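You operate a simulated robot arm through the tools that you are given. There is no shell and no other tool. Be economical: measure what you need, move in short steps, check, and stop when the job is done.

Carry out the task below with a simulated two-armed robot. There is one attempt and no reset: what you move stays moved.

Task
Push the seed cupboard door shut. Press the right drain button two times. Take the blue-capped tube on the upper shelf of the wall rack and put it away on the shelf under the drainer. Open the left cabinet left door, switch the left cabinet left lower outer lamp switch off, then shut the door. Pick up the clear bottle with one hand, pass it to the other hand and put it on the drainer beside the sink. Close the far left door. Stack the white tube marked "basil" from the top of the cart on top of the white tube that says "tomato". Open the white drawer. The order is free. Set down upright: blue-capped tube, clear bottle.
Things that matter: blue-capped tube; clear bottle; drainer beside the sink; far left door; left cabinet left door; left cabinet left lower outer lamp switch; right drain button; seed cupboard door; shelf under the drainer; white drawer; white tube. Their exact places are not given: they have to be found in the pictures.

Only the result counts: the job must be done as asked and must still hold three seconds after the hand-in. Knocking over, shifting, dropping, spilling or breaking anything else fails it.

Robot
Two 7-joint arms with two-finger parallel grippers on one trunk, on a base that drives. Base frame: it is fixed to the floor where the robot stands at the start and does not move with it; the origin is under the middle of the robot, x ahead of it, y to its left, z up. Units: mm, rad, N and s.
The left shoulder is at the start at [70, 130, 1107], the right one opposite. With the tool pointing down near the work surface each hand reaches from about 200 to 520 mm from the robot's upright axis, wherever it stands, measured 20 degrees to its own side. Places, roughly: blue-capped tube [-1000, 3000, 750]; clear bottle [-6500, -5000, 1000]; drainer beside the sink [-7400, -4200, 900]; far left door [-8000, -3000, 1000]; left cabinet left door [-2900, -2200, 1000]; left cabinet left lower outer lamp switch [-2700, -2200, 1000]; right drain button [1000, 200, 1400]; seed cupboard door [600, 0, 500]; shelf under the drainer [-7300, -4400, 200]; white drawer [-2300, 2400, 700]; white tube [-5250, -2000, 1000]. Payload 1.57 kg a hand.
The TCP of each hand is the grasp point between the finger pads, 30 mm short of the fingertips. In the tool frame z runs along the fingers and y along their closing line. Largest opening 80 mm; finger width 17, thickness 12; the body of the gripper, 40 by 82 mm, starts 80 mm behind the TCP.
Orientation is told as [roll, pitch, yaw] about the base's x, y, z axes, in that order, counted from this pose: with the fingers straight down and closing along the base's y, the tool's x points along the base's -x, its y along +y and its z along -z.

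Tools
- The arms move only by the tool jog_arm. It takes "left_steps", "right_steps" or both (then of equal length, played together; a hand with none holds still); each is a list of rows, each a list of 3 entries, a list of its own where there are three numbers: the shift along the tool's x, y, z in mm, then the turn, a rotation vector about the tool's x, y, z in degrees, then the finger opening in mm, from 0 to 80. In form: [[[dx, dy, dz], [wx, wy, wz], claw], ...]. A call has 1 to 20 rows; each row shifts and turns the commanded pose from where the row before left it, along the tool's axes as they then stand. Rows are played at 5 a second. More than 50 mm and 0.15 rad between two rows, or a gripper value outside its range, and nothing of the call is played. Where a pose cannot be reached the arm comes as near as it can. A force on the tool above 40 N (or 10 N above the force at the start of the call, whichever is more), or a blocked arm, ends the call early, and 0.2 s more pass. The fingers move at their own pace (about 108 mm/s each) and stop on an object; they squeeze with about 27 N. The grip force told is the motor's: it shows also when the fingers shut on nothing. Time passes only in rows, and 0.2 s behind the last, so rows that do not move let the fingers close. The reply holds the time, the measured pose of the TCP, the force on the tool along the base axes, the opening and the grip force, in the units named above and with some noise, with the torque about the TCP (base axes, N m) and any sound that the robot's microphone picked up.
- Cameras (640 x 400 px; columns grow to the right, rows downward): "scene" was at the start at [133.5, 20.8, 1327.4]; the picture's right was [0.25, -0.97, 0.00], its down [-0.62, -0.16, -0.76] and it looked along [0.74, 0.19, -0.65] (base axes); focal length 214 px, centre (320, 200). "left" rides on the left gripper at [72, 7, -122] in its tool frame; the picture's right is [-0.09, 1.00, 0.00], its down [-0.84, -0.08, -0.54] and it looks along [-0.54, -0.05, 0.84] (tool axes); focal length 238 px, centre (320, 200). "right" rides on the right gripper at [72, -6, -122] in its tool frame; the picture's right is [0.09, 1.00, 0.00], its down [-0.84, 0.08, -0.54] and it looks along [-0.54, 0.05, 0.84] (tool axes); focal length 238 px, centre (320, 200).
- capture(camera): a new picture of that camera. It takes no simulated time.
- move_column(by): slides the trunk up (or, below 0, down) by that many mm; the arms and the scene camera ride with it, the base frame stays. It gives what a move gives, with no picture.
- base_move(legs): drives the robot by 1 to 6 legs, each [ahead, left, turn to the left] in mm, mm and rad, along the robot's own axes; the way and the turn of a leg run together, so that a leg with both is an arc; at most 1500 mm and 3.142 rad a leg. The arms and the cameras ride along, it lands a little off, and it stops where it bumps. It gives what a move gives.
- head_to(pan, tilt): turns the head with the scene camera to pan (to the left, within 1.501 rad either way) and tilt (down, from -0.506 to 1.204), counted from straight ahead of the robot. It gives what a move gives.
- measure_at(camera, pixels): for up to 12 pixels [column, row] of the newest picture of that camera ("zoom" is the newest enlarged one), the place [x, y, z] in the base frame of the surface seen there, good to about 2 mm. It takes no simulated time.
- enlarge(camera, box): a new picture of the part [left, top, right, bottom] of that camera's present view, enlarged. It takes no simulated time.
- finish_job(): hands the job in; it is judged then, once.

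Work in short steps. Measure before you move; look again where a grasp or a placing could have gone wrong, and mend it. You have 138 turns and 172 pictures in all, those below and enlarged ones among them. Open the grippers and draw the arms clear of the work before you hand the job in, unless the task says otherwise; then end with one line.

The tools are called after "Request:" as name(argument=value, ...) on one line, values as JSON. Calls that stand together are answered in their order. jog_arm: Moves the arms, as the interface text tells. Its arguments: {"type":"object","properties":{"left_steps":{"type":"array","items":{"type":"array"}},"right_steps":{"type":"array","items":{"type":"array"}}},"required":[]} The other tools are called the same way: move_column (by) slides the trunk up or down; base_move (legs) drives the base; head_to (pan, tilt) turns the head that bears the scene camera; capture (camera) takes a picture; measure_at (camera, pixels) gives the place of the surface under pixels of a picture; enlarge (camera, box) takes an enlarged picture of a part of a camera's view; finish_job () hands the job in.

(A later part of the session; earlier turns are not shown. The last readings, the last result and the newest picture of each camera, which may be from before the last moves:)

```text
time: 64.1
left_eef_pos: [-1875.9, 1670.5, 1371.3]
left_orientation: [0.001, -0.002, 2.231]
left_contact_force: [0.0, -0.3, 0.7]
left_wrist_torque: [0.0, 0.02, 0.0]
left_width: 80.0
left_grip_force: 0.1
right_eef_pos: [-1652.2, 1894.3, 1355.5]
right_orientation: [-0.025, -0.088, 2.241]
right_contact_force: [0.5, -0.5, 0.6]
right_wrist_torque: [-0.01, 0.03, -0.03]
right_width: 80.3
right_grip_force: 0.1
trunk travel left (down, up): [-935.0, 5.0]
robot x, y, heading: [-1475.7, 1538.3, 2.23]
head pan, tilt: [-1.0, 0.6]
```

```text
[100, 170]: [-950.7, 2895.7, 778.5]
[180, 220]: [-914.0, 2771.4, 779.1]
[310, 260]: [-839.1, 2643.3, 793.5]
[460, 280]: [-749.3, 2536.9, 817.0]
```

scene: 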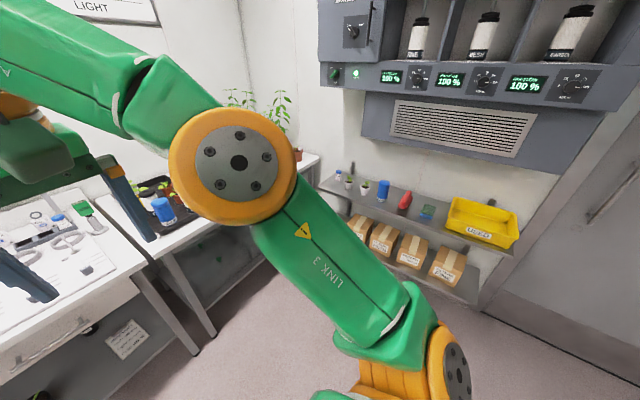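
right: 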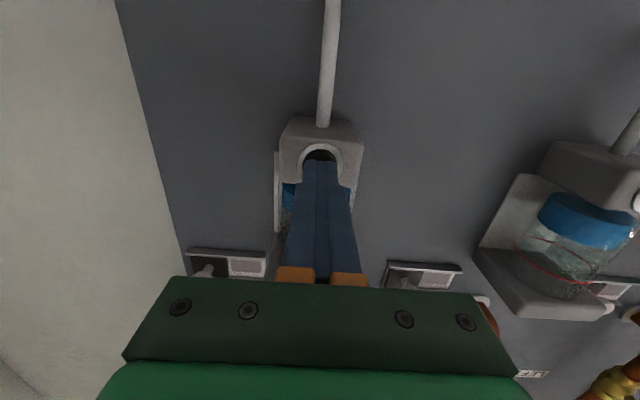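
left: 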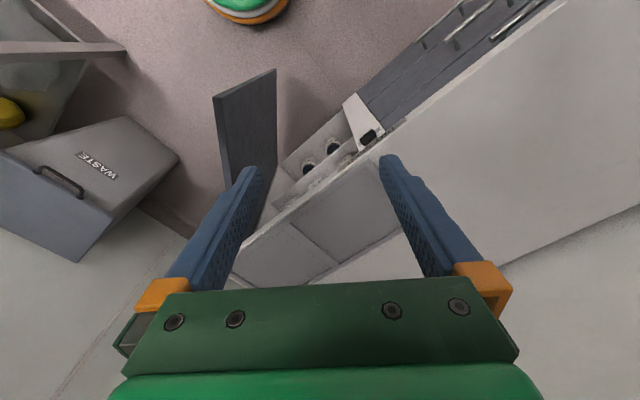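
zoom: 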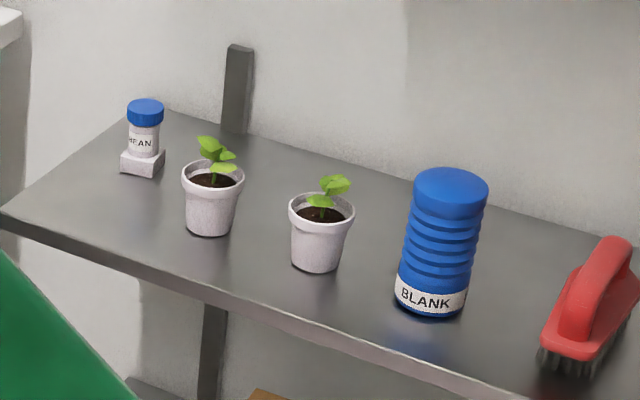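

The blue-capped tube (with a white label) stands on a small block at the shelf's left end near (-951,2896). I do the drawer first: handle bar centre is (-2165,2230,769), so I set the right hand horizontal with the fingers closing vertically.

Request:
jog_arm(right_steps=[[[0, 0, 0], [0, -8, 0], 80], [[0, 0, 0], [0, -8, 0], 80], [[0, 0, 0], [0, -8, 0], 80], [[0, 0, 0], [0, -8, 0], 80], [[0, 0, 0], [0, -8, 0], 80], [[0, 0, 0], [0, -8, 0], 80], [[0, 0, 0], [0, -8, 0], 80], [[0, 0, 0], [0, -8, 0], 80], [[0, 0, 20], [0, -8, 0], 80], [[0, 0, 20], [0, -8, 0], 80], [[0, 0, 20], [0, -5, 0], 80]])

Request:
jog_arm(right_steps=[[[0, 0, 0], [0, 0, -8], 80], [[0, 0, 0], [0, 0, -8], 80], [[0, 0, 0], [0, 0, -8], 80], [[0, 0, 0], [0, 0, -8], 80], [[0, 0, 0], [0, 0, -8], 80], [[0, 0, 0], [0, 0, -8], 80], [[0, 0, 0], [0, 0, -8], 80], [[0, 0, 0], [0, 0, -8], 80], [[0, 0, 0], [0, 0, -8], 80], [[0, 0, 0], [0, 0, -8], 80], [[0, 0, 0], [0, 0, -8], 80], [[0, 0, 0], [0, 0, -2], 80]])

Request:
move_column(by=-400)

Request:
move_column(by=-170)

```text
time: 66.5
left_eef_pos: [-1876.5, 1672.6, 1371.4]
left_orientation: [0.002, -0.001, 2.233]
left_contact_force: [0.4, 0.2, -0.6]
left_wrist_torque: [-0.03, 0.04, 0.02]
left_width: 79.9
left_grip_force: 0.1
right_eef_pos: [-1689.9, 1942.7, 1342.3]
right_orientation: [-1.635, -1.547, -2.408]
right_contact_force: [0.0, 0.3, -0.3]
right_wrist_torque: [-0.01, -0.01, 0.01]
right_width: 80.2
right_grip_force: 0.1
trunk travel left (down, up): [-935.0, 5.0]
robot x, y, heading: [-1479.4, 1539.7, 2.231]
head pan, tilt: [-1.0, 0.6]
```

```text
time: 69.1
left_eef_pos: [-1876.1, 1671.1, 1370.8]
left_orientation: [0.001, -0.003, 2.232]
left_contact_force: [-0.3, -0.2, -0.2]
left_wrist_torque: [0.02, -0.01, 0.0]
left_width: 79.9
left_grip_force: 0.1
right_eef_pos: [-1688.0, 1940.7, 1343.2]
right_orientation: [-1.573, 0.026, -2.473]
right_contact_force: [-0.1, -0.3, 0.7]
right_wrist_torque: [-0.01, 0.02, -0.01]
right_width: 79.9
right_grip_force: 0.1
trunk travel left (down, up): [-935.0, 5.0]
robot x, y, heading: [-1475.1, 1543.6, 2.229]
head pan, tilt: [-1.0, 0.6]
```

```text
time: 72.9
left_eef_pos: [-1876.3, 1670.1, 970.8]
left_orientation: [-0.001, -0.004, 2.233]
left_contact_force: [-0.1, -0.7, 0.1]
left_wrist_torque: [-0.02, -0.01, -0.03]
left_width: 79.8
left_grip_force: 0.1
right_eef_pos: [-1687.7, 1939.6, 943.2]
right_orientation: [-1.573, 0.024, -2.474]
right_contact_force: [-0.1, 0.0, 0.5]
right_wrist_torque: [0.02, -0.01, -0.01]
right_width: 79.8
right_grip_force: 0.0
trunk travel left (down, up): [-535.0, 405.0]
robot x, y, heading: [-1477.4, 1542.7, 2.227]
head pan, tilt: [-1.0, 0.6]
```

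```text
time: 74.8
left_eef_pos: [-1874.7, 1670.2, 802.9]
left_orientation: [0.0, -0.002, 2.233]
left_contact_force: [0.1, 0.7, 1.1]
left_wrist_torque: [0.03, -0.01, -0.02]
left_width: 79.8
left_grip_force: 0.0
right_eef_pos: [-1687.2, 1940.6, 773.6]
right_orientation: [-1.573, 0.024, -2.474]
right_contact_force: [0.3, 0.0, -0.4]
right_wrist_torque: [-0.01, 0.01, 0.01]
right_width: 79.8
right_grip_force: 0.0
trunk travel left (down, up): [-365.0, 575.0]
robot x, y, heading: [-1475.9, 1541.6, 2.23]
head pan, tilt: [-1.0, 0.6]
```

Hand is horizontal and level with the handle. I align the heading to the bench, drive left and ahead to about 120 mm short, and look from the right hand camera.

Request:
base_move(legs=[[0, 0, -0.031], [0, 230, 0], [390, 0, 0]])

Request:
capture(camera="right")

Request:
head_to(pan=-0.2, tilt=0.7)

Request:
capture(camera="scene")

```text
time: 79.0
left_eef_pos: [-2286.4, 1867.1, 801.5]
left_orientation: [0.0, -0.001, 2.197]
left_contact_force: [0.3, 0.8, 0.4]
left_wrist_torque: [0.0, -0.02, 0.01]
left_width: 79.9
left_grip_force: 0.0
right_eef_pos: [-2088.9, 2130.0, 772.0]
right_orientation: [-1.573, 0.025, -2.51]
right_contact_force: [0.4, 0.3, 0.4]
right_wrist_torque: [0.02, 0.05, 0.01]
right_width: 80.1
right_grip_force: 0.0
trunk travel left (down, up): [-365.0, 575.0]
robot x, y, heading: [-1893.1, 1723.6, 2.191]
head pan, tilt: [-1.0, 0.6]
```

```text
140 pictures are left
```

right: 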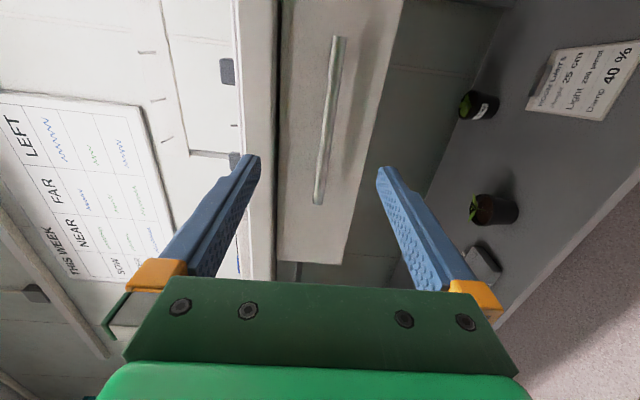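

```text
time: 80.1
left_eef_pos: [-2286.4, 1866.9, 801.9]
left_orientation: [0.001, -0.003, 2.196]
left_contact_force: [0.2, -0.2, 0.0]
left_wrist_torque: [0.01, -0.01, -0.01]
left_width: 80.1
left_grip_force: 0.1
right_eef_pos: [-2090.8, 2130.2, 772.9]
right_orientation: [-1.574, 0.024, -2.51]
right_contact_force: [-0.2, 0.7, 0.0]
right_wrist_torque: [0.0, 0.01, 0.02]
right_width: 79.7
right_grip_force: 0.0
trunk travel left (down, up): [-365.0, 575.0]
robot x, y, heading: [-1891.3, 1722.8, 2.196]
head pan, tilt: [-0.201, 0.7]
```

```text
139 pictures are left
```

scene: 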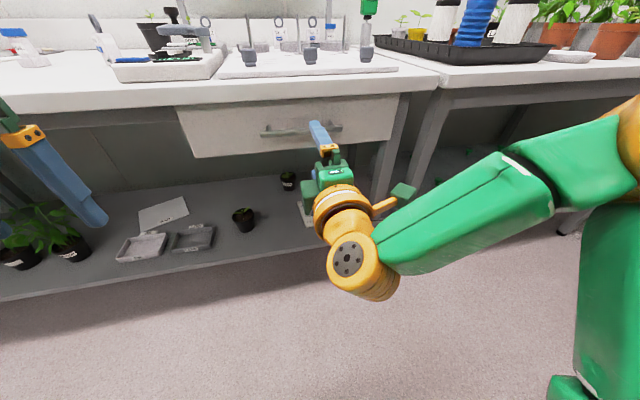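

Handle is straight ahead, 125 mm away. I narrow the opening to 50, advance with the bar between the fingers, and grip.

Request:
jog_arm(right_steps=[[[0, 4, 30], [0, 0, 0], 50], [[0, 0, 40], [0, 0, 0], 50], [[0, 0, 40], [0, 0, 0], 50], [[0, 0, 13], [0, 0, 0], 50], [[0, 0, 0], [0, 0, 0], 0], [[0, 0, 0], [0, 0, 0], 0], [[0, 0, 0], [0, 0, 0], 0]])

Request:
capture(camera="right")

```text
time: 81.7
left_eef_pos: [-2287.4, 1868.9, 799.6]
left_orientation: [0.001, -0.002, 2.197]
left_contact_force: [-0.4, 0.4, 0.4]
left_wrist_torque: [0.01, 0.01, 0.02]
left_width: 79.8
left_grip_force: 0.2
right_eef_pos: [-2162.8, 2229.6, 765.4]
right_orientation: [-1.561, 0.022, -2.507]
right_contact_force: [11.5, -17.8, -33.1]
right_wrist_torque: [-0.62, 0.21, 0.02]
right_width: 13.9
right_grip_force: 30.4
trunk travel left (down, up): [-365.0, 575.0]
robot x, y, heading: [-1892.0, 1725.0, 2.197]
head pan, tilt: [-0.201, 0.7]
```

```text
138 pictures are left
```

right: 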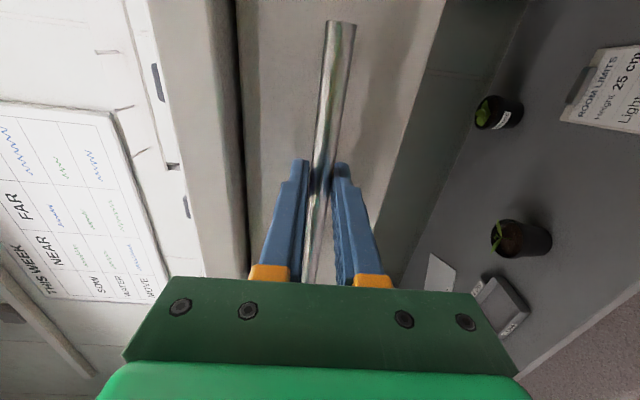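

Gripped (13.9 mm). There is a vertical load of 33 N, so I ease up a few mm and pull back gently.

Request:
jog_arm(right_steps=[[[0, -3, 0], [0, 0, 0], 0], [[0, 0, -15], [0, 0, 0], 0], [[0, 0, -20], [0, 0, 0], 0], [[0, 0, -25], [0, 0, 0], 0], [[0, 0, -25], [0, 0, 0], 0], [[0, 0, -25], [0, 0, 0], 0], [[0, 0, -25], [0, 0, 0], 0]])

Request:
capture(camera="scene")

```text
time: 82.1
left_eef_pos: [-2286.1, 1869.2, 800.4]
left_orientation: [0.001, 0.002, 2.196]
left_contact_force: [1.0, 0.2, 0.0]
left_wrist_torque: [-0.01, -0.01, -0.01]
left_width: 80.2
left_grip_force: 0.0
right_eef_pos: [-2164.5, 2229.3, 765.1]
right_orientation: [-1.552, 0.023, -2.507]
right_contact_force: [-0.2, 1.8, -9.7]
right_wrist_torque: [-0.42, 0.39, -0.21]
right_width: 14.0
right_grip_force: 30.1
trunk travel left (down, up): [-365.0, 575.0]
robot x, y, heading: [-1890.2, 1722.6, 2.196]
head pan, tilt: [-0.201, 0.7]
stopped in row 1 (right hand): the force on the tool passed its limit at 52 N (the readings are from after the stop); the commanded pose is now the measured one
```

```text
137 pictures are left
```

scene: 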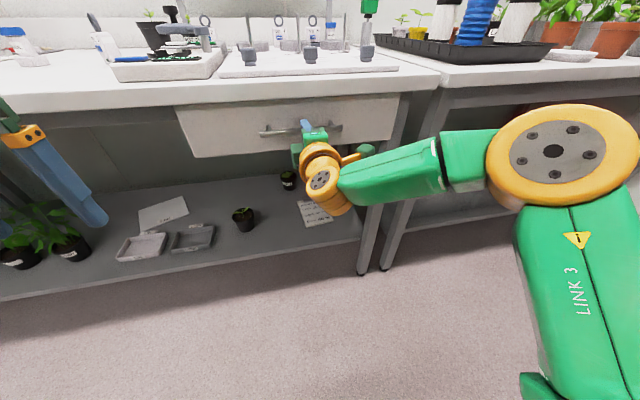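

Force is now relaxed to about 10 N. I pull straight back in steps.

Request:
jog_arm(right_steps=[[[0, 0, -10], [0, 0, 0], 0], [[0, 0, -15], [0, 0, 0], 0], [[0, 0, -20], [0, 0, 0], 0], [[0, 0, -20], [0, 0, 0], 0], [[0, 0, -20], [0, 0, 0], 0], [[0, 0, -20], [0, 0, 0], 0], [[0, 0, -20], [0, 0, 0], 0]])

Request:
capture(camera="scene")

```text
time: 83.7
left_eef_pos: [-2288.6, 1870.2, 800.6]
left_orientation: [0.001, 0.003, 2.195]
left_contact_force: [-0.3, 0.0, 0.0]
left_wrist_torque: [0.02, 0.04, -0.01]
left_width: 79.8
left_grip_force: 0.1
right_eef_pos: [-2089.3, 2129.6, 765.2]
right_orientation: [-1.552, 0.024, -2.504]
right_contact_force: [-0.7, 0.1, -23.6]
right_wrist_torque: [-0.48, 0.29, -0.01]
right_width: 14.0
right_grip_force: 30.4
trunk travel left (down, up): [-365.0, 575.0]
robot x, y, heading: [-1888.3, 1724.9, 2.195]
head pan, tilt: [-0.201, 0.7]
```

```text
136 pictures are left
```

scene: 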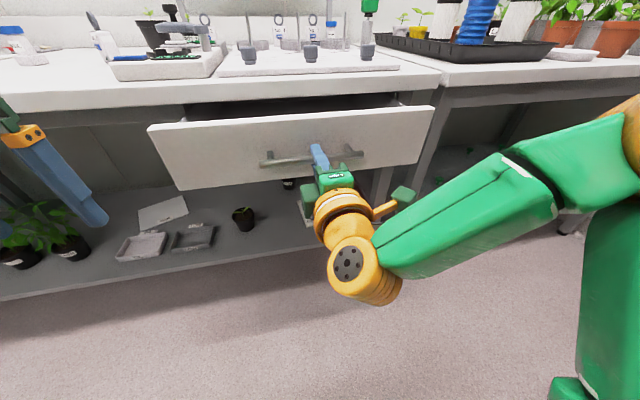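

The drawer comes out smoothly (125 mm). I pull further by backing the base.

Request:
base_move(legs=[[-80, 0, 0], [-70, 0, 0]])

Request:
capture(camera="scene")

```text
time: 85.4
left_eef_pos: [-2200.1, 1750.4, 799.1]
left_orientation: [0.002, 0.002, 2.197]
left_contact_force: [-1.1, 0.1, -0.3]
left_wrist_torque: [-0.01, 0.03, -0.02]
left_width: 80.3
left_grip_force: 0.1
right_eef_pos: [-2002.3, 2009.3, 765.8]
right_orientation: [-1.55, 0.024, -2.506]
right_contact_force: [1.7, -0.5, -32.1]
right_wrist_torque: [-0.53, 0.27, 0.19]
right_width: 14.1
right_grip_force: 30.1
trunk travel left (down, up): [-365.0, 575.0]
robot x, y, heading: [-1805.9, 1599.4, 2.193]
head pan, tilt: [-0.201, 0.7]
```

```text
135 pictures are left
```

scene: 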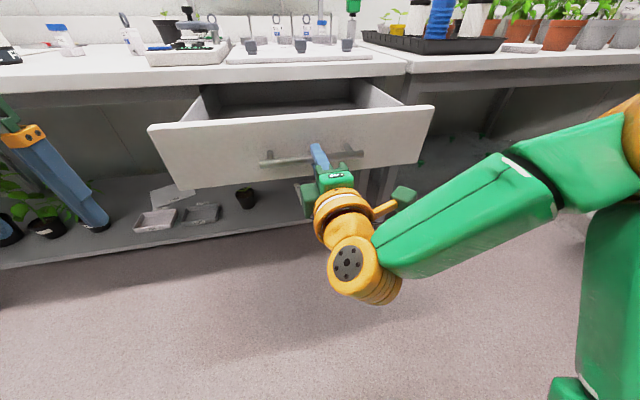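

Open about 275 mm. I pull a bit more by jog, which is force-limited, to reach the end stop if there is one.

Request:
jog_arm(right_steps=[[[0, 0, -12], [0, 0, 0], 0], [[0, 0, -12], [0, 0, 0], 0], [[0, 0, -12], [0, 0, 0], 0], [[0, 0, -12], [0, 0, 0], 0], [[0, 0, -12], [0, 0, 0], 0], [[0, 0, -12], [0, 0, 0], 0]])

Request:
capture(camera="right")

```text
time: 86.3
left_eef_pos: [-2198.1, 1749.7, 801.4]
left_orientation: [0.003, 0.0, 2.194]
left_contact_force: [-0.1, 0.2, -0.1]
left_wrist_torque: [0.03, 0.0, -0.03]
left_width: 79.9
left_grip_force: 0.0
right_eef_pos: [-1979.3, 1979.4, 765.8]
right_orientation: [-1.535, 0.025, -2.522]
right_contact_force: [9.2, 3.6, -23.7]
right_wrist_torque: [-0.48, 0.21, -0.96]
right_width: 14.2
right_grip_force: 30.8
right hand out of reach, approached as far as the arm can: row 3, 4
trunk travel left (down, up): [-365.0, 575.0]
robot x, y, heading: [-1810.2, 1604.3, 2.19]
head pan, tilt: [-0.201, 0.7]
stopped in row 4 (right hand): the force on the tool passed its limit at 45 N (the readings are from after the stop); the commanded pose is now the measured one
```

```text
134 pictures are left
```

right: 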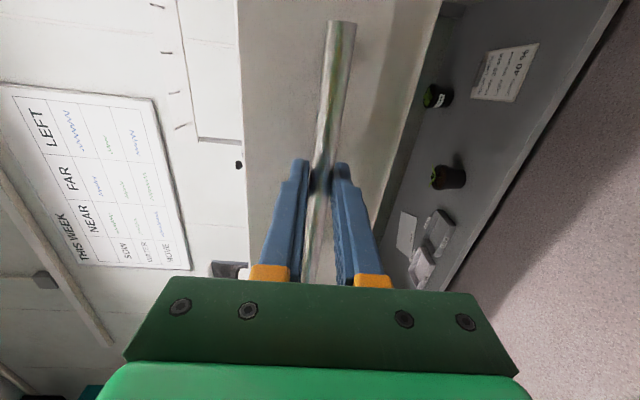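

The drawer is open about 310 mm, at the limit. I release the handle, back away and turn to face the wall rack.

Request:
jog_arm(right_steps=[[[0, 0, 0], [0, 0, 0], 50], [[0, 0, 0], [0, 0, 0], 60], [[0, 0, 0], [0, 0, 0], 60]])

Request:
base_move(legs=[[-250, 0, 0], [0, 0, -1.0]])

Request:
capture(camera="scene")

Request:
head_to(pan=-0.5, tilt=0.6)

Request:
capture(camera="scene")

```text
time: 87.1
left_eef_pos: [-2197.8, 1746.9, 800.6]
left_orientation: [0.0, -0.004, 2.194]
left_contact_force: [0.2, 0.4, 0.3]
left_wrist_torque: [0.01, 0.03, -0.04]
left_width: 79.9
left_grip_force: 0.0
right_eef_pos: [-1982.8, 1974.3, 770.6]
right_orientation: [-1.552, 0.029, -2.516]
right_contact_force: [0.2, -0.3, -0.8]
right_wrist_torque: [0.01, -0.01, -0.01]
right_width: 59.9
right_grip_force: 0.0
trunk travel left (down, up): [-365.0, 575.0]
robot x, y, heading: [-1805.8, 1600.7, 2.195]
head pan, tilt: [-0.201, 0.7]
```

```text
time: 91.5
left_eef_pos: [-1745.1, 1813.2, 801.6]
left_orientation: [-0.001, -0.001, 1.175]
left_contact_force: [0.3, -1.0, 0.2]
left_wrist_torque: [0.04, -0.03, 0.0]
left_width: 79.8
left_grip_force: 0.1
right_eef_pos: [-1436.2, 1747.2, 770.1]
right_orientation: [-1.549, 0.029, 2.748]
right_contact_force: [0.3, 0.0, 0.1]
right_wrist_torque: [0.01, -0.01, 0.04]
right_width: 60.0
right_grip_force: 0.0
trunk travel left (down, up): [-365.0, 575.0]
robot x, y, heading: [-1660.2, 1405.5, 1.173]
head pan, tilt: [-0.201, 0.7]
```

```text
133 pictures are left
```

scene: 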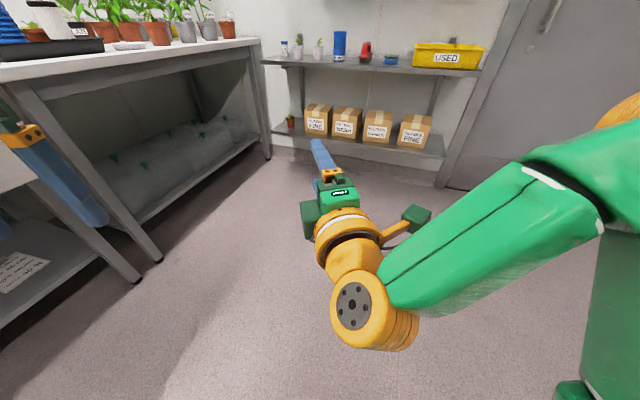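

```text
time: 92.3
left_eef_pos: [-1744.9, 1813.4, 800.1]
left_orientation: [0.0, -0.002, 1.174]
left_contact_force: [0.2, 0.5, 0.2]
left_wrist_torque: [0.01, 0.01, -0.01]
left_width: 79.9
left_grip_force: 0.0
right_eef_pos: [-1437.6, 1748.3, 770.1]
right_orientation: [-1.547, 0.027, 2.747]
right_contact_force: [0.1, 0.2, -0.8]
right_wrist_torque: [0.05, 0.02, -0.04]
right_width: 60.0
right_grip_force: 0.0
trunk travel left (down, up): [-365.0, 575.0]
robot x, y, heading: [-1661.9, 1403.6, 1.171]
head pan, tilt: [-0.499, 0.6]
```

```text
132 pictures are left
```

scene: 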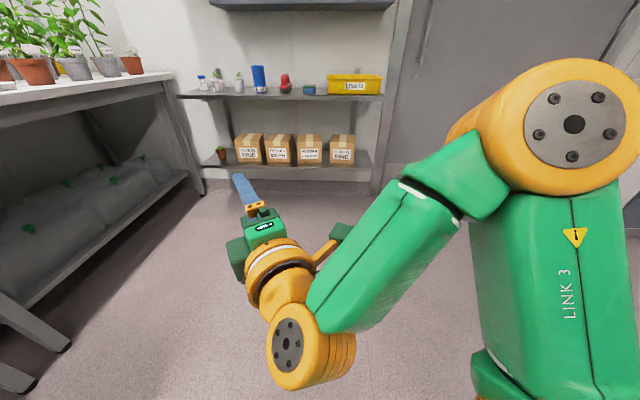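

I enlarge the shelf's left end and measure the tube, block, neighbours, bench corner and the unit above.

Request:
enlarge(camera="scene", box=[170, 50, 280, 115])

Request:
measure_at(camera="scene", pixels=[[201, 78], [203, 88], [178, 97], [383, 99], [168, 82], [219, 85], [300, 8], [204, 193], [190, 99], [240, 88], [258, 75]])

Request:
measure_at(camera="zoom", pixels=[[187, 160], [187, 185], [187, 208], [187, 215], [205, 200], [172, 213], [190, 240], [250, 240], [80, 270]])

```text
5.82 times, centred on (225, 82) of scene
```

zoom: 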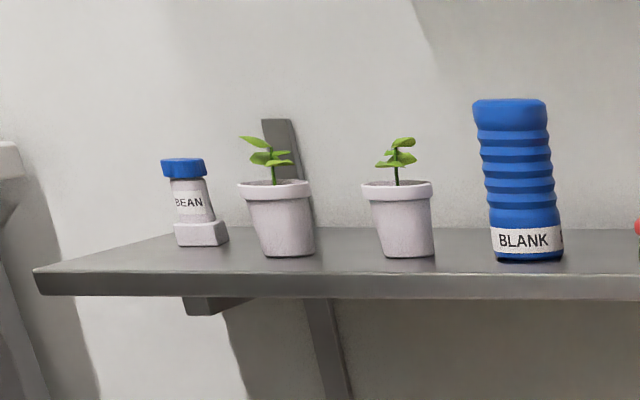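

```text
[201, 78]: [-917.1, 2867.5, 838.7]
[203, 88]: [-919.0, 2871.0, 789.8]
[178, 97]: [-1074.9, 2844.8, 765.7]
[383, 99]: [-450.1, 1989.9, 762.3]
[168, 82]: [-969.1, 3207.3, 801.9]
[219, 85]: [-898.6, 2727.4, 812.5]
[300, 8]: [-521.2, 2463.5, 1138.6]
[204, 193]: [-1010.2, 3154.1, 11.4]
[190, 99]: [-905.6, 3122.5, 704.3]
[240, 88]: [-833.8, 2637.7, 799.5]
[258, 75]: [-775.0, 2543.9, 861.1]
```

```text
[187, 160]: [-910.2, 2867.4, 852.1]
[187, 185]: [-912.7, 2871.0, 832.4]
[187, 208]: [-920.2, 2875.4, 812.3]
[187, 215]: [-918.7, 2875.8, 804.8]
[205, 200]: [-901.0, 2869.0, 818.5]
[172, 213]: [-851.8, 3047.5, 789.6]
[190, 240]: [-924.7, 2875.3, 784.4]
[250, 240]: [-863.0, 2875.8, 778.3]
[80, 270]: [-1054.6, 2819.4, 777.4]
```

Tube centre is about (-911,2886), cap top z≈855, block z 778–800, and the shelf front edge is 155 mm in front of it. I restow the right hand pointing down and pulled back, and pitch the left hand 60° for a forward-down grasp.

Request:
jog_arm(right_steps=[[[0, 0, 0], [0, 0, 8], 60], [[0, 0, 0], [0, 0, 8], 60], [[0, 0, 0], [0, 0, 8], 60], [[0, 0, 0], [0, 0, 8], 60], [[0, 0, 0], [0, 0, 8], 60], [[0, 0, 0], [0, 0, 8], 60], [[0, 0, 0], [0, 0, 8], 60], [[0, 0, 0], [0, 0, 8], 60], [[0, 0, 0], [0, 0, 8], 60], [[0, 0, 0], [0, 0, 8], 60], [[0, 0, 0], [0, 0, 8], 60], [[0, 0, 0], [0, 0, 2], 60]], left_steps=[[[0, 0, 0], [0, -8, 0], 80], [[0, 0, 0], [0, -8, 0], 80], [[0, 0, 0], [0, -8, 0], 80], [[0, 0, 0], [0, -8, 0], 80], [[0, 0, 0], [0, -8, 0], 80], [[0, 0, 0], [0, -8, 0], 80], [[0, 0, 0], [0, -8, 0], 80], [[0, 0, 0], [0, -4, 0], 80], [[0, 0, 0], [0, 0, 0], 80], [[0, 0, 0], [0, 0, 0], 80], [[0, 0, 0], [0, 0, 0], 80], [[0, 0, 0], [0, 0, 0], 80]])

Request:
jog_arm(right_steps=[[[0, 0, 0], [0, 8, 0], 60], [[0, 0, 0], [0, 8, 0], 60], [[0, 0, 0], [0, 8, 0], 60], [[0, 0, 0], [0, 8, 0], 60], [[0, 0, 0], [0, 8, 0], 60], [[0, 0, 0], [0, 8, 0], 60], [[0, 0, 0], [0, 8, 0], 60], [[0, 0, 0], [0, 8, 0], 60], [[0, 0, 0], [0, 8, 0], 60], [[0, 0, 0], [0, 8, 0], 60], [[0, 0, 0], [0, 8, 0], 60], [[26, 0, 0], [0, 0, 0], 60], [[26, 0, 0], [0, 0, 0], 60], [[26, 0, 0], [0, 0, 0], 60], [[26, 0, 0], [0, 0, 0], 60]])

```text
time: 94.9
left_eef_pos: [-1744.8, 1811.8, 800.3]
left_orientation: [0.0, -1.051, 1.176]
left_contact_force: [-0.3, 0.1, 0.1]
left_wrist_torque: [-0.04, -0.04, -0.02]
left_width: 80.1
left_grip_force: 0.0
right_eef_pos: [-1436.0, 1748.2, 770.0]
right_orientation: [-0.846, -1.538, 2.022]
right_contact_force: [0.8, 1.3, -0.5]
right_wrist_torque: [0.01, 0.0, -0.01]
right_width: 59.9
right_grip_force: 0.1
trunk travel left (down, up): [-365.0, 575.0]
robot x, y, heading: [-1657.7, 1404.3, 1.173]
head pan, tilt: [-0.499, 0.6]
```

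```text
time: 98.1
left_eef_pos: [-1744.3, 1813.3, 801.6]
left_orientation: [0.0, -1.049, 1.176]
left_contact_force: [-0.1, 0.9, 0.4]
left_wrist_torque: [-0.02, 0.02, 0.0]
left_width: 80.2
left_grip_force: 0.1
right_eef_pos: [-1478.2, 1643.1, 753.2]
right_orientation: [-0.029, -0.014, 1.177]
right_contact_force: [0.7, -0.7, -0.1]
right_wrist_torque: [0.02, -0.02, -0.01]
right_width: 60.1
right_grip_force: 0.0
right hand out of reach, approached as far as the arm can: row 11
trunk travel left (down, up): [-365.0, 575.0]
robot x, y, heading: [-1659.0, 1404.9, 1.177]
head pan, tilt: [-0.499, 0.6]
```

I turn to face the rack and drive to about 300 mm short of the tube with the left hand lined up.

Request:
base_move(legs=[[0, 0, -0.547], [833, 0, 0], [0, 528, 0]])

Request:
capture(camera="left")

Request:
head_to(pan=0.3, tilt=0.6)

Request:
capture(camera="scene")

```text
time: 106.8
left_eef_pos: [-1139.7, 2711.3, 802.3]
left_orientation: [-0.003, -1.048, 0.622]
left_contact_force: [0.1, -0.6, 0.6]
left_wrist_torque: [0.02, 0.01, -0.03]
left_width: 80.3
left_grip_force: 0.0
right_eef_pos: [-1003.6, 2427.8, 753.0]
right_orientation: [-0.028, -0.012, 0.626]
right_contact_force: [0.3, -0.4, 0.1]
right_wrist_torque: [-0.01, 0.0, -0.01]
right_width: 60.2
right_grip_force: 0.0
trunk travel left (down, up): [-365.0, 575.0]
robot x, y, heading: [-1283.8, 2318.5, 0.623]
head pan, tilt: [-0.499, 0.6]
```

```text
130 pictures are left
```

left: 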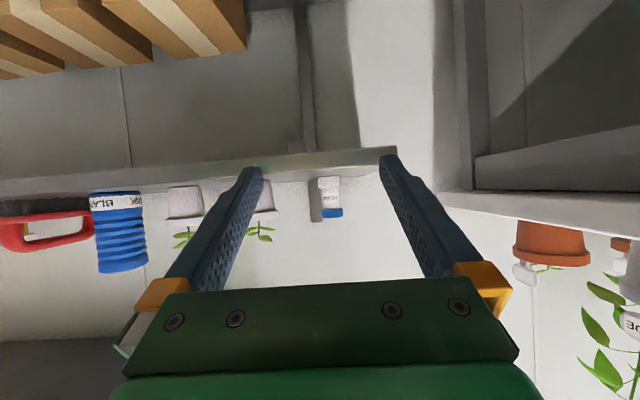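

```text
time: 108.0
left_eef_pos: [-1140.0, 2712.0, 802.3]
left_orientation: [0.0, -1.05, 0.624]
left_contact_force: [0.6, -0.1, 0.1]
left_wrist_torque: [0.01, 0.03, 0.01]
left_width: 80.4
left_grip_force: 0.1
right_eef_pos: [-1002.9, 2427.3, 753.8]
right_orientation: [-0.028, -0.012, 0.626]
right_contact_force: [0.2, 0.4, 0.4]
right_wrist_torque: [0.0, 0.0, 0.04]
right_width: 60.0
right_grip_force: 0.0
trunk travel left (down, up): [-365.0, 575.0]
robot x, y, heading: [-1279.7, 2317.0, 0.617]
head pan, tilt: [0.3, 0.6]
```

```text
129 pictures are left
```

scene: 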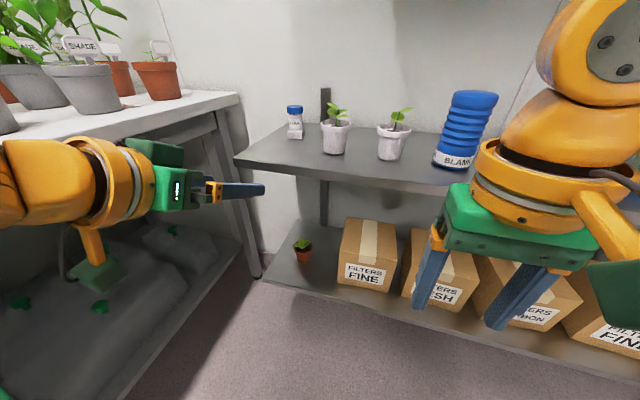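

The left forearm is near the plant bench edge. I enlarge the tube and measure the tube and the forearm-to-bench clearances.

Request:
enlarge(camera="scene", box=[260, 90, 360, 160])

Request:
measure_at(camera="zoom", pixels=[[222, 100], [222, 125], [222, 170], [222, 205], [185, 210], [250, 220], [265, 200], [222, 250]])

Request:
measure_at(camera="scene", pixels=[[60, 145], [20, 150], [110, 150], [140, 140], [200, 115], [50, 140], [235, 95], [10, 200], [235, 160]])

```text
5.71 times, centred on (310, 125) of scene
```

zoom: 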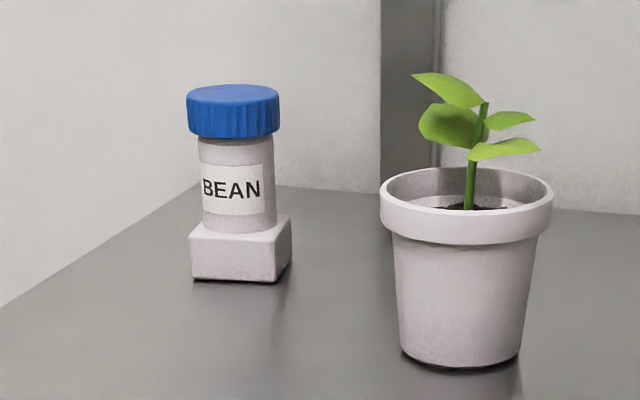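

```text
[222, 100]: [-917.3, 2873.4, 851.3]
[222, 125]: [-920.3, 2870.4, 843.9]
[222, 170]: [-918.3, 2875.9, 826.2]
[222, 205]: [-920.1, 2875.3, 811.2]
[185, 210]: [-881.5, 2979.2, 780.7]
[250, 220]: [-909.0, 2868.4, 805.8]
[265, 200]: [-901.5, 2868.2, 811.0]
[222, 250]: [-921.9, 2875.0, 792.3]
```

```text
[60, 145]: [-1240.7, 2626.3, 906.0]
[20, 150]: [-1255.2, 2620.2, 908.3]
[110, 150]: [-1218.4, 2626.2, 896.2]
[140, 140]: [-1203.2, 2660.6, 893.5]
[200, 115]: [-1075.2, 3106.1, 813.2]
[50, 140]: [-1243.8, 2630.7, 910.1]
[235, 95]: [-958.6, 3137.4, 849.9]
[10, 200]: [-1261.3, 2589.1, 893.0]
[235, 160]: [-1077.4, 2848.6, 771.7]
```

Forearm clearance to the bench is about 250 mm, so it is safe. The tube looks like one piece with its square foot; I will grip it around the cap at z≈842. First I raise the hand 40 mm and drive ahead 120 mm.

Request:
jog_arm(left_steps=[[[-17, 4, -10], [0, 0, 0], 70], [[-17, 4, -10], [0, 0, 0], 70]])

Request:
base_move(legs=[[120, 0, 0]])

Request:
capture(camera="left")

```text
time: 108.6
left_eef_pos: [-1143.5, 2717.2, 840.1]
left_orientation: [0.001, -1.051, 0.623]
left_contact_force: [-0.2, 0.5, 0.3]
left_wrist_torque: [0.04, -0.02, 0.02]
left_width: 70.3
left_grip_force: 0.1
right_eef_pos: [-1002.5, 2427.6, 753.8]
right_orientation: [-0.027, -0.012, 0.625]
right_contact_force: [0.5, 0.5, 0.8]
right_wrist_torque: [-0.03, 0.02, 0.01]
right_width: 59.9
right_grip_force: 0.1
trunk travel left (down, up): [-365.0, 575.0]
robot x, y, heading: [-1281.8, 2314.3, 0.617]
head pan, tilt: [0.3, 0.6]
```

```text
time: 109.8
left_eef_pos: [-1044.4, 2786.4, 840.5]
left_orientation: [-0.002, -1.049, 0.62]
left_contact_force: [0.5, -0.1, -0.3]
left_wrist_torque: [0.0, 0.0, 0.03]
left_width: 69.9
left_grip_force: 0.1
right_eef_pos: [-904.1, 2496.5, 753.3]
right_orientation: [-0.027, -0.011, 0.62]
right_contact_force: [-0.2, 0.4, -0.3]
right_wrist_torque: [0.0, 0.01, 0.0]
right_width: 60.3
right_grip_force: 0.1
trunk travel left (down, up): [-365.0, 575.0]
robot x, y, heading: [-1184.4, 2387.1, 0.618]
head pan, tilt: [0.3, 0.6]
```

```text
127 pictures are left
```

left: 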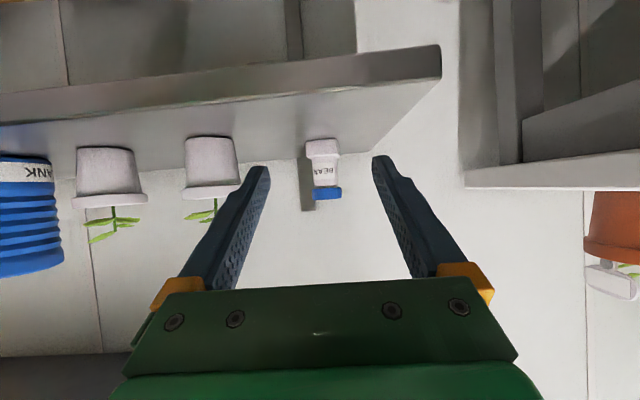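

Remaining: 165 mm ahead and 4 mm left. I advance 132 mm and check.

Request:
jog_arm(left_steps=[[[-16.5, 1, 28.6], [0, 0, 0], 70], [[-16.5, 1, 28.6], [0, 0, 0], 70], [[-16.5, 1, 28.6], [0, 0, 0], 70], [[-16.5, 1, 28.6], [0, 0, 0], 70]])

Request:
capture(camera="left")

Request:
enlarge(camera="scene", box=[180, 60, 400, 220])

```text
time: 110.8
left_eef_pos: [-935.9, 2867.9, 840.8]
left_orientation: [-0.003, -1.048, 0.622]
left_contact_force: [-0.8, 0.3, -0.9]
left_wrist_torque: [0.01, 0.01, -0.01]
left_width: 69.9
left_grip_force: 0.0
right_eef_pos: [-904.0, 2496.3, 753.3]
right_orientation: [-0.027, -0.012, 0.621]
right_contact_force: [-1.0, -0.5, 0.7]
right_wrist_torque: [0.02, 0.02, 0.02]
right_width: 59.8
right_grip_force: 0.0
trunk travel left (down, up): [-365.0, 575.0]
robot x, y, heading: [-1183.5, 2389.6, 0.615]
head pan, tilt: [0.3, 0.6]
```

```text
126 pictures are left
```

left: 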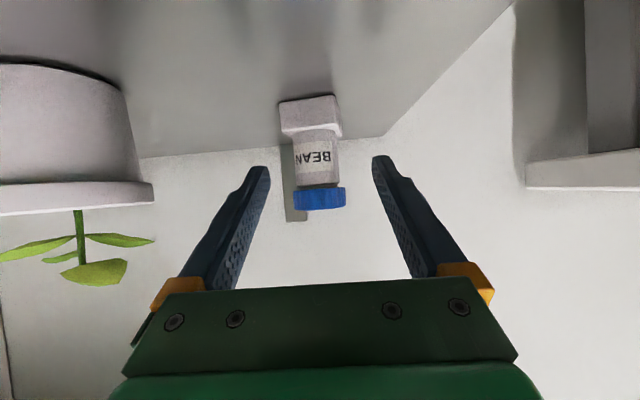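

```text
2.50 times, centred on (290, 140) of scene
```

zoom: 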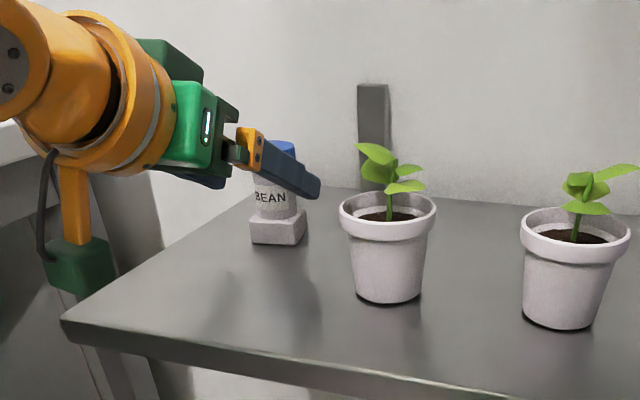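

The tube is centred between the fingers. I advance 28 mm, close and lift 30 mm.

Request:
jog_arm(left_steps=[[[-7, 0, 12.1], [0, 0, 0], 70], [[-7, 0, 12.1], [0, 0, 0], 70], [[0, 0, 0], [0, 0, 0], 20], [[0, 0, 0], [0, 0, 0], 20], [[0, 0, 0], [0, 0, 0], 20], [[-8.7, 0, -5], [0, 0, 0], 20], [[-17.3, 0, -10], [0, 0, 0], 20], [[-17.3, 0, -10], [0, 0, 0], 20]])

Request:
capture(camera="left")

Request:
enlarge(camera="scene", box=[180, 60, 400, 220])

```text
time: 112.6
left_eef_pos: [-915.7, 2883.1, 892.4]
left_orientation: [0.0, -1.049, 0.621]
left_contact_force: [0.2, 0.0, -0.7]
left_wrist_torque: [0.02, -0.03, 0.04]
left_width: 34.9
left_grip_force: 27.1
right_eef_pos: [-904.4, 2496.9, 752.9]
right_orientation: [-0.027, -0.013, 0.62]
right_contact_force: [0.8, 0.0, -0.5]
right_wrist_torque: [-0.02, -0.01, 0.01]
right_width: 60.1
right_grip_force: 0.1
trunk travel left (down, up): [-365.0, 575.0]
robot x, y, heading: [-1184.5, 2386.2, 0.618]
head pan, tilt: [0.3, 0.6]
```

```text
124 pictures are left
```

left: 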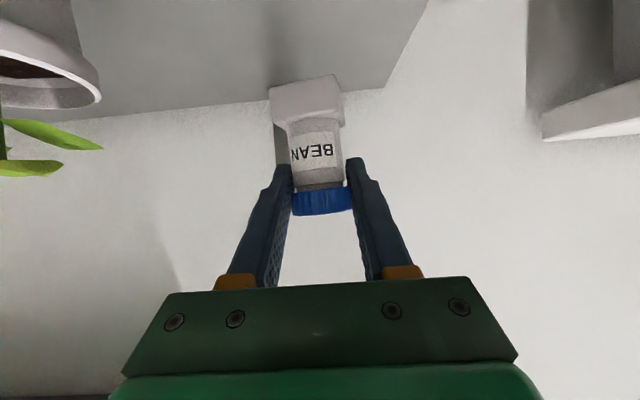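

```text
2.50 times, centred on (290, 140) of scene
```

zoom: 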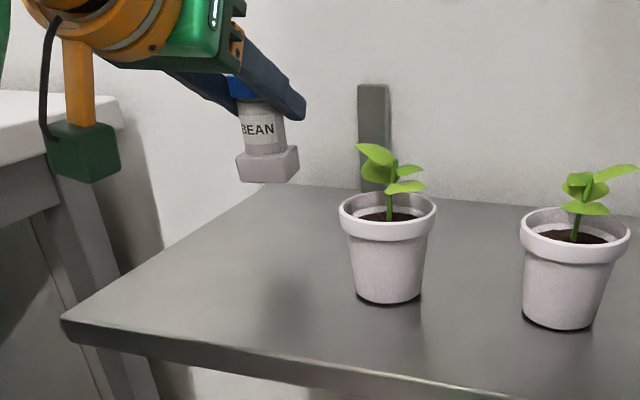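

The tube is held firmly (34.9 mm) and upright. I back off from the rack, move right away from the benches, then turn toward the far area and look.

Request:
base_move(legs=[[-500, 0, 0], [0, -800, 0], [0, 0, -3.0]])

Request:
head_to(pan=0, tilt=0.25)

Request:
move_column(by=300)

Request:
capture(camera="scene")

```text
time: 126.6
left_eef_pos: [-1316.1, 915.7, 890.2]
left_orientation: [-0.001, -1.048, -2.376]
left_contact_force: [-0.7, 0.8, -1.1]
left_wrist_torque: [0.06, -0.01, 0.01]
left_width: 34.7
left_grip_force: 26.9
right_eef_pos: [-1384.3, 1296.1, 753.6]
right_orientation: [-0.028, -0.012, -2.373]
right_contact_force: [-1.0, -0.3, -0.3]
right_wrist_torque: [0.0, -0.02, 0.03]
right_width: 60.0
right_grip_force: 0.0
trunk travel left (down, up): [-365.0, 575.0]
robot x, y, heading: [-1118.4, 1444.3, -2.381]
head pan, tilt: [0.3, 0.6]
```

```text
time: 127.4
left_eef_pos: [-1316.6, 916.7, 891.3]
left_orientation: [-0.002, -1.049, -2.376]
left_contact_force: [1.2, -1.0, -0.7]
left_wrist_torque: [-0.01, 0.02, 0.02]
left_width: 34.8
left_grip_force: 27.2
right_eef_pos: [-1385.3, 1296.0, 753.5]
right_orientation: [-0.028, -0.011, -2.374]
right_contact_force: [0.4, 0.2, 0.5]
right_wrist_torque: [0.04, -0.02, 0.02]
right_width: 59.9
right_grip_force: 0.1
trunk travel left (down, up): [-365.0, 575.0]
robot x, y, heading: [-1121.7, 1445.9, -2.377]
head pan, tilt: [0.0, 0.25]
```

```text
time: 130.4
left_eef_pos: [-1317.5, 915.9, 1190.2]
left_orientation: [-0.001, -1.047, -2.375]
left_contact_force: [0.3, 0.2, -0.5]
left_wrist_torque: [0.03, 0.05, 0.01]
left_width: 34.8
left_grip_force: 27.0
right_eef_pos: [-1385.3, 1295.6, 1052.5]
right_orientation: [-0.029, -0.011, -2.375]
right_contact_force: [-0.3, -0.5, 0.0]
right_wrist_torque: [0.0, -0.01, 0.02]
right_width: 59.9
right_grip_force: 0.0
trunk travel left (down, up): [-665.0, 275.0]
robot x, y, heading: [-1123.5, 1444.6, -2.382]
head pan, tilt: [0.0, 0.25]
```

```text
122 pictures are left
```

scene: 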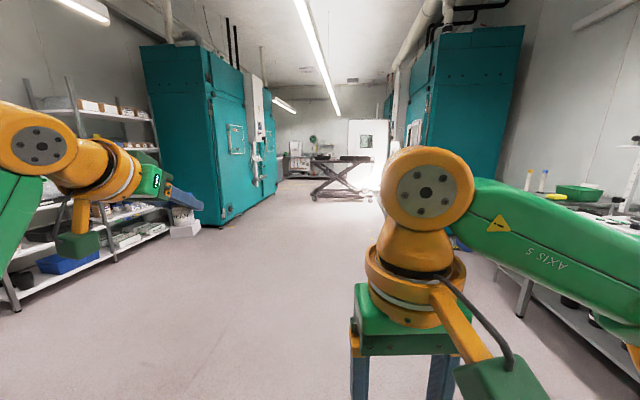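

A clear corridor lies ahead with teal cabinets on both sides and a trolley far off. I measure key points along it.

Request:
measure_at(camera="scene", pixels=[[215, 215], [260, 185], [235, 140], [340, 185], [345, 158], [295, 165], [430, 140], [455, 240], [365, 140], [205, 235], [320, 250], [280, 180]])

Request:
enlarge(camera="scene", box=[190, 80, 420, 220])

```text
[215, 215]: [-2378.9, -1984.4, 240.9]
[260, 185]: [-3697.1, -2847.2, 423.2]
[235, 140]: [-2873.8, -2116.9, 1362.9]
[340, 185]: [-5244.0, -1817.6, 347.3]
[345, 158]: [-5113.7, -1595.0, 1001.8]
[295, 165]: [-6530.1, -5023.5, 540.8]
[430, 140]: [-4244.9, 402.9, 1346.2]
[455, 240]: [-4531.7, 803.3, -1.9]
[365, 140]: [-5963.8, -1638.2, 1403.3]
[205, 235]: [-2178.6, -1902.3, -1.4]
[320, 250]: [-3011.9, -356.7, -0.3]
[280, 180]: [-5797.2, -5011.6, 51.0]
```

```text
2.78 times, centred on (305, 150) of scene
```

zoom: 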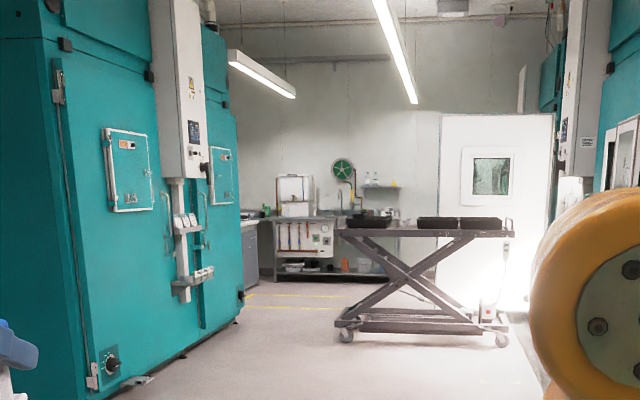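

Corridor axis is 216°. I turn to it, shift left past the trolley line, and drive 6 m toward the sink area.

Request:
base_move(legs=[[0, 0, -0.132], [0, 1080, 0], [1500, 0, 0], [1500, 0, 0], [1500, 0, 0], [1300, 0, 0]])

Request:
head_to(pan=0, tilt=0.3)

Request:
capture(camera="scene")

Request:
head_to(pan=-0.9, tilt=0.3)

Request:
capture(camera="scene")

```text
time: 159.9
left_eef_pos: [-4666.2, -2764.2, 1192.0]
left_orientation: [0.001, -1.049, -2.504]
left_contact_force: [-0.9, 0.4, -0.6]
left_wrist_torque: [-0.01, -0.03, 0.02]
left_width: 34.5
left_grip_force: 27.0
right_eef_pos: [-4683.6, -2377.7, 1053.4]
right_orientation: [-0.027, -0.014, -2.502]
right_contact_force: [-0.4, -0.3, -0.8]
right_wrist_torque: [0.04, -0.02, 0.02]
right_width: 59.9
right_grip_force: 0.1
trunk travel left (down, up): [-665.0, 275.0]
robot x, y, heading: [-4401.1, -2263.6, -2.507]
head pan, tilt: [0.0, 0.25]
stopped in leg 6: the robot was blocked; the commanded pose is now the measured one
```

```text
time: 160.6
left_eef_pos: [-4666.2, -2764.4, 1190.2]
left_orientation: [-0.002, -1.049, -2.504]
left_contact_force: [0.7, 0.0, 0.4]
left_wrist_torque: [-0.03, -0.01, -0.01]
left_width: 34.6
left_grip_force: 27.3
right_eef_pos: [-4683.6, -2379.3, 1053.8]
right_orientation: [-0.03, -0.013, -2.503]
right_contact_force: [-0.2, 0.3, -0.8]
right_wrist_torque: [0.03, -0.02, 0.01]
right_width: 60.0
right_grip_force: 0.1
trunk travel left (down, up): [-665.0, 275.0]
robot x, y, heading: [-4405.3, -2263.7, -2.504]
head pan, tilt: [0.0, 0.3]
```

```text
120 pictures are left
```

scene: 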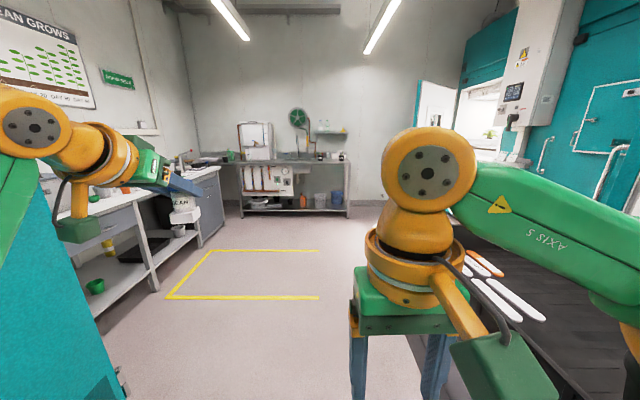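

```text
time: 161.8
left_eef_pos: [-4665.3, -2765.4, 1191.7]
left_orientation: [-0.003, -1.05, -2.504]
left_contact_force: [-0.7, 0.7, 0.1]
left_wrist_torque: [0.02, -0.01, 0.0]
left_width: 34.6
left_grip_force: 26.8
right_eef_pos: [-4683.0, -2378.3, 1052.8]
right_orientation: [-0.027, -0.014, -2.502]
right_contact_force: [0.8, 0.9, -0.5]
right_wrist_torque: [0.01, -0.02, -0.01]
right_width: 60.1
right_grip_force: 0.0
trunk travel left (down, up): [-665.0, 275.0]
robot x, y, heading: [-4403.8, -2266.2, -2.507]
head pan, tilt: [-0.901, 0.3]
```

```text
119 pictures are left
```

scene: 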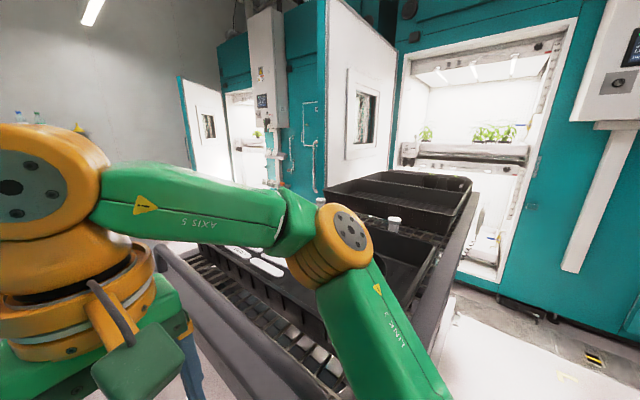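

The base was blocked next to the trolley on the right. I look right-down and left to measure clearances before moving again.

Request:
measure_at(camera="scene", pixels=[[170, 250], [240, 300], [300, 385], [330, 190], [395, 222], [470, 185], [420, 250], [448, 310], [230, 265]])

Request:
head_to(pan=-1.0, tilt=1.0)

Request:
capture(camera="scene")

Request:
head_to(pan=0.7, tilt=0.6)

Request:
capture(camera="scene")

```text
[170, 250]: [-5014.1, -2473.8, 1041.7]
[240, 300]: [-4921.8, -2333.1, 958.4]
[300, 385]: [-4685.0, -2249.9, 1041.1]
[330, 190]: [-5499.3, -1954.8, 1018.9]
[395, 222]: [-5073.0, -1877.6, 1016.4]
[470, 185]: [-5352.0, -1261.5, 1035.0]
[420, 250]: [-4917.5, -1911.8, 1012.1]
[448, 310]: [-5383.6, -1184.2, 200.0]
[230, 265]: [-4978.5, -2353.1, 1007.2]
```

```text
time: 162.8
left_eef_pos: [-4665.0, -2762.9, 1191.8]
left_orientation: [-0.003, -1.05, -2.502]
left_contact_force: [-0.1, -0.1, -0.4]
left_wrist_torque: [0.04, 0.01, -0.03]
left_width: 34.6
left_grip_force: 27.3
right_eef_pos: [-4683.1, -2378.1, 1054.7]
right_orientation: [-0.027, -0.014, -2.503]
right_contact_force: [-0.4, 0.1, -0.4]
right_wrist_torque: [0.02, 0.0, -0.01]
right_width: 60.1
right_grip_force: 0.1
trunk travel left (down, up): [-665.0, 275.0]
robot x, y, heading: [-4404.6, -2263.7, -2.509]
head pan, tilt: [-1.0, 1.0]
```

```text
118 pictures are left
```

scene: 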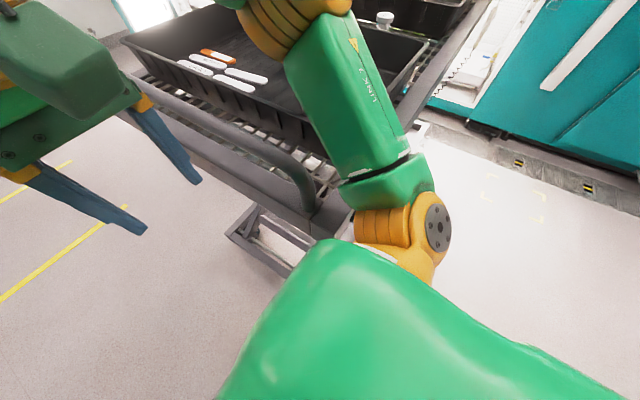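

```text
time: 164.6
left_eef_pos: [-4664.7, -2764.8, 1191.3]
left_orientation: [0.0, -1.052, -2.504]
left_contact_force: [-0.8, 0.6, -1.4]
left_wrist_torque: [0.02, 0.0, -0.03]
left_width: 35.0
left_grip_force: 27.1
right_eef_pos: [-4683.7, -2378.7, 1053.3]
right_orientation: [-0.028, -0.014, -2.503]
right_contact_force: [-0.1, 0.0, -0.3]
right_wrist_torque: [0.0, 0.0, -0.01]
right_width: 59.8
right_grip_force: 0.0
trunk travel left (down, up): [-665.0, 275.0]
robot x, y, heading: [-4403.8, -2263.6, -2.506]
head pan, tilt: [0.7, 0.6]
```

```text
117 pictures are left
```

scene: 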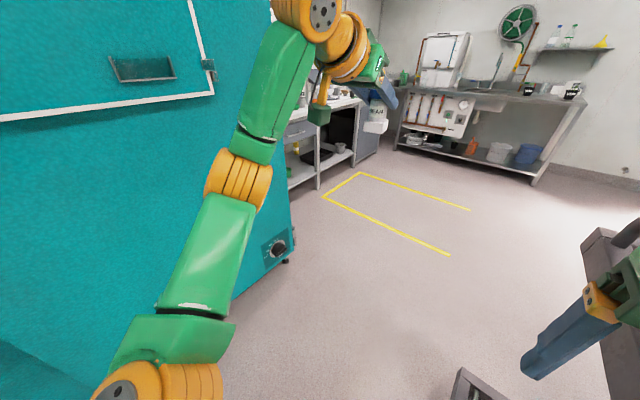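

The right elbow met the trolley's handle end. I measure the left cabinet's corner to see how far left I can go, then back up.

Request:
measure_at(camera="scene", pixels=[[285, 255], [275, 140], [212, 90], [110, 240], [278, 245], [345, 160], [322, 195], [585, 240], [455, 385], [210, 170]])

Request:
base_move(legs=[[-200, 0, 0]])

```text
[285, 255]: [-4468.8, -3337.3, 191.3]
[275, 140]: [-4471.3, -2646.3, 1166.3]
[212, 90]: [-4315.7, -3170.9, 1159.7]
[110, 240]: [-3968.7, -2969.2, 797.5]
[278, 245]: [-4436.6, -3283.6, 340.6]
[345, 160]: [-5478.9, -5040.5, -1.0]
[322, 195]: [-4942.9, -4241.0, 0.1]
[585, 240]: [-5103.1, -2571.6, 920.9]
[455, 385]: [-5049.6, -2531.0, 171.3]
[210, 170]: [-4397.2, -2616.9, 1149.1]
```

```text
time: 166.2
left_eef_pos: [-4505.1, -2644.9, 1190.6]
left_orientation: [0.0, -1.048, -2.506]
left_contact_force: [1.0, 0.2, -0.8]
left_wrist_torque: [-0.01, 0.0, 0.0]
left_width: 34.9
left_grip_force: 26.7
right_eef_pos: [-4521.7, -2259.1, 1053.3]
right_orientation: [-0.028, -0.01, -2.508]
right_contact_force: [0.2, -1.3, 0.3]
right_wrist_torque: [-0.02, 0.0, 0.02]
right_width: 59.9
right_grip_force: 0.1
trunk travel left (down, up): [-665.0, 275.0]
robot x, y, heading: [-4244.6, -2145.6, -2.513]
head pan, tilt: [0.7, 0.6]
```

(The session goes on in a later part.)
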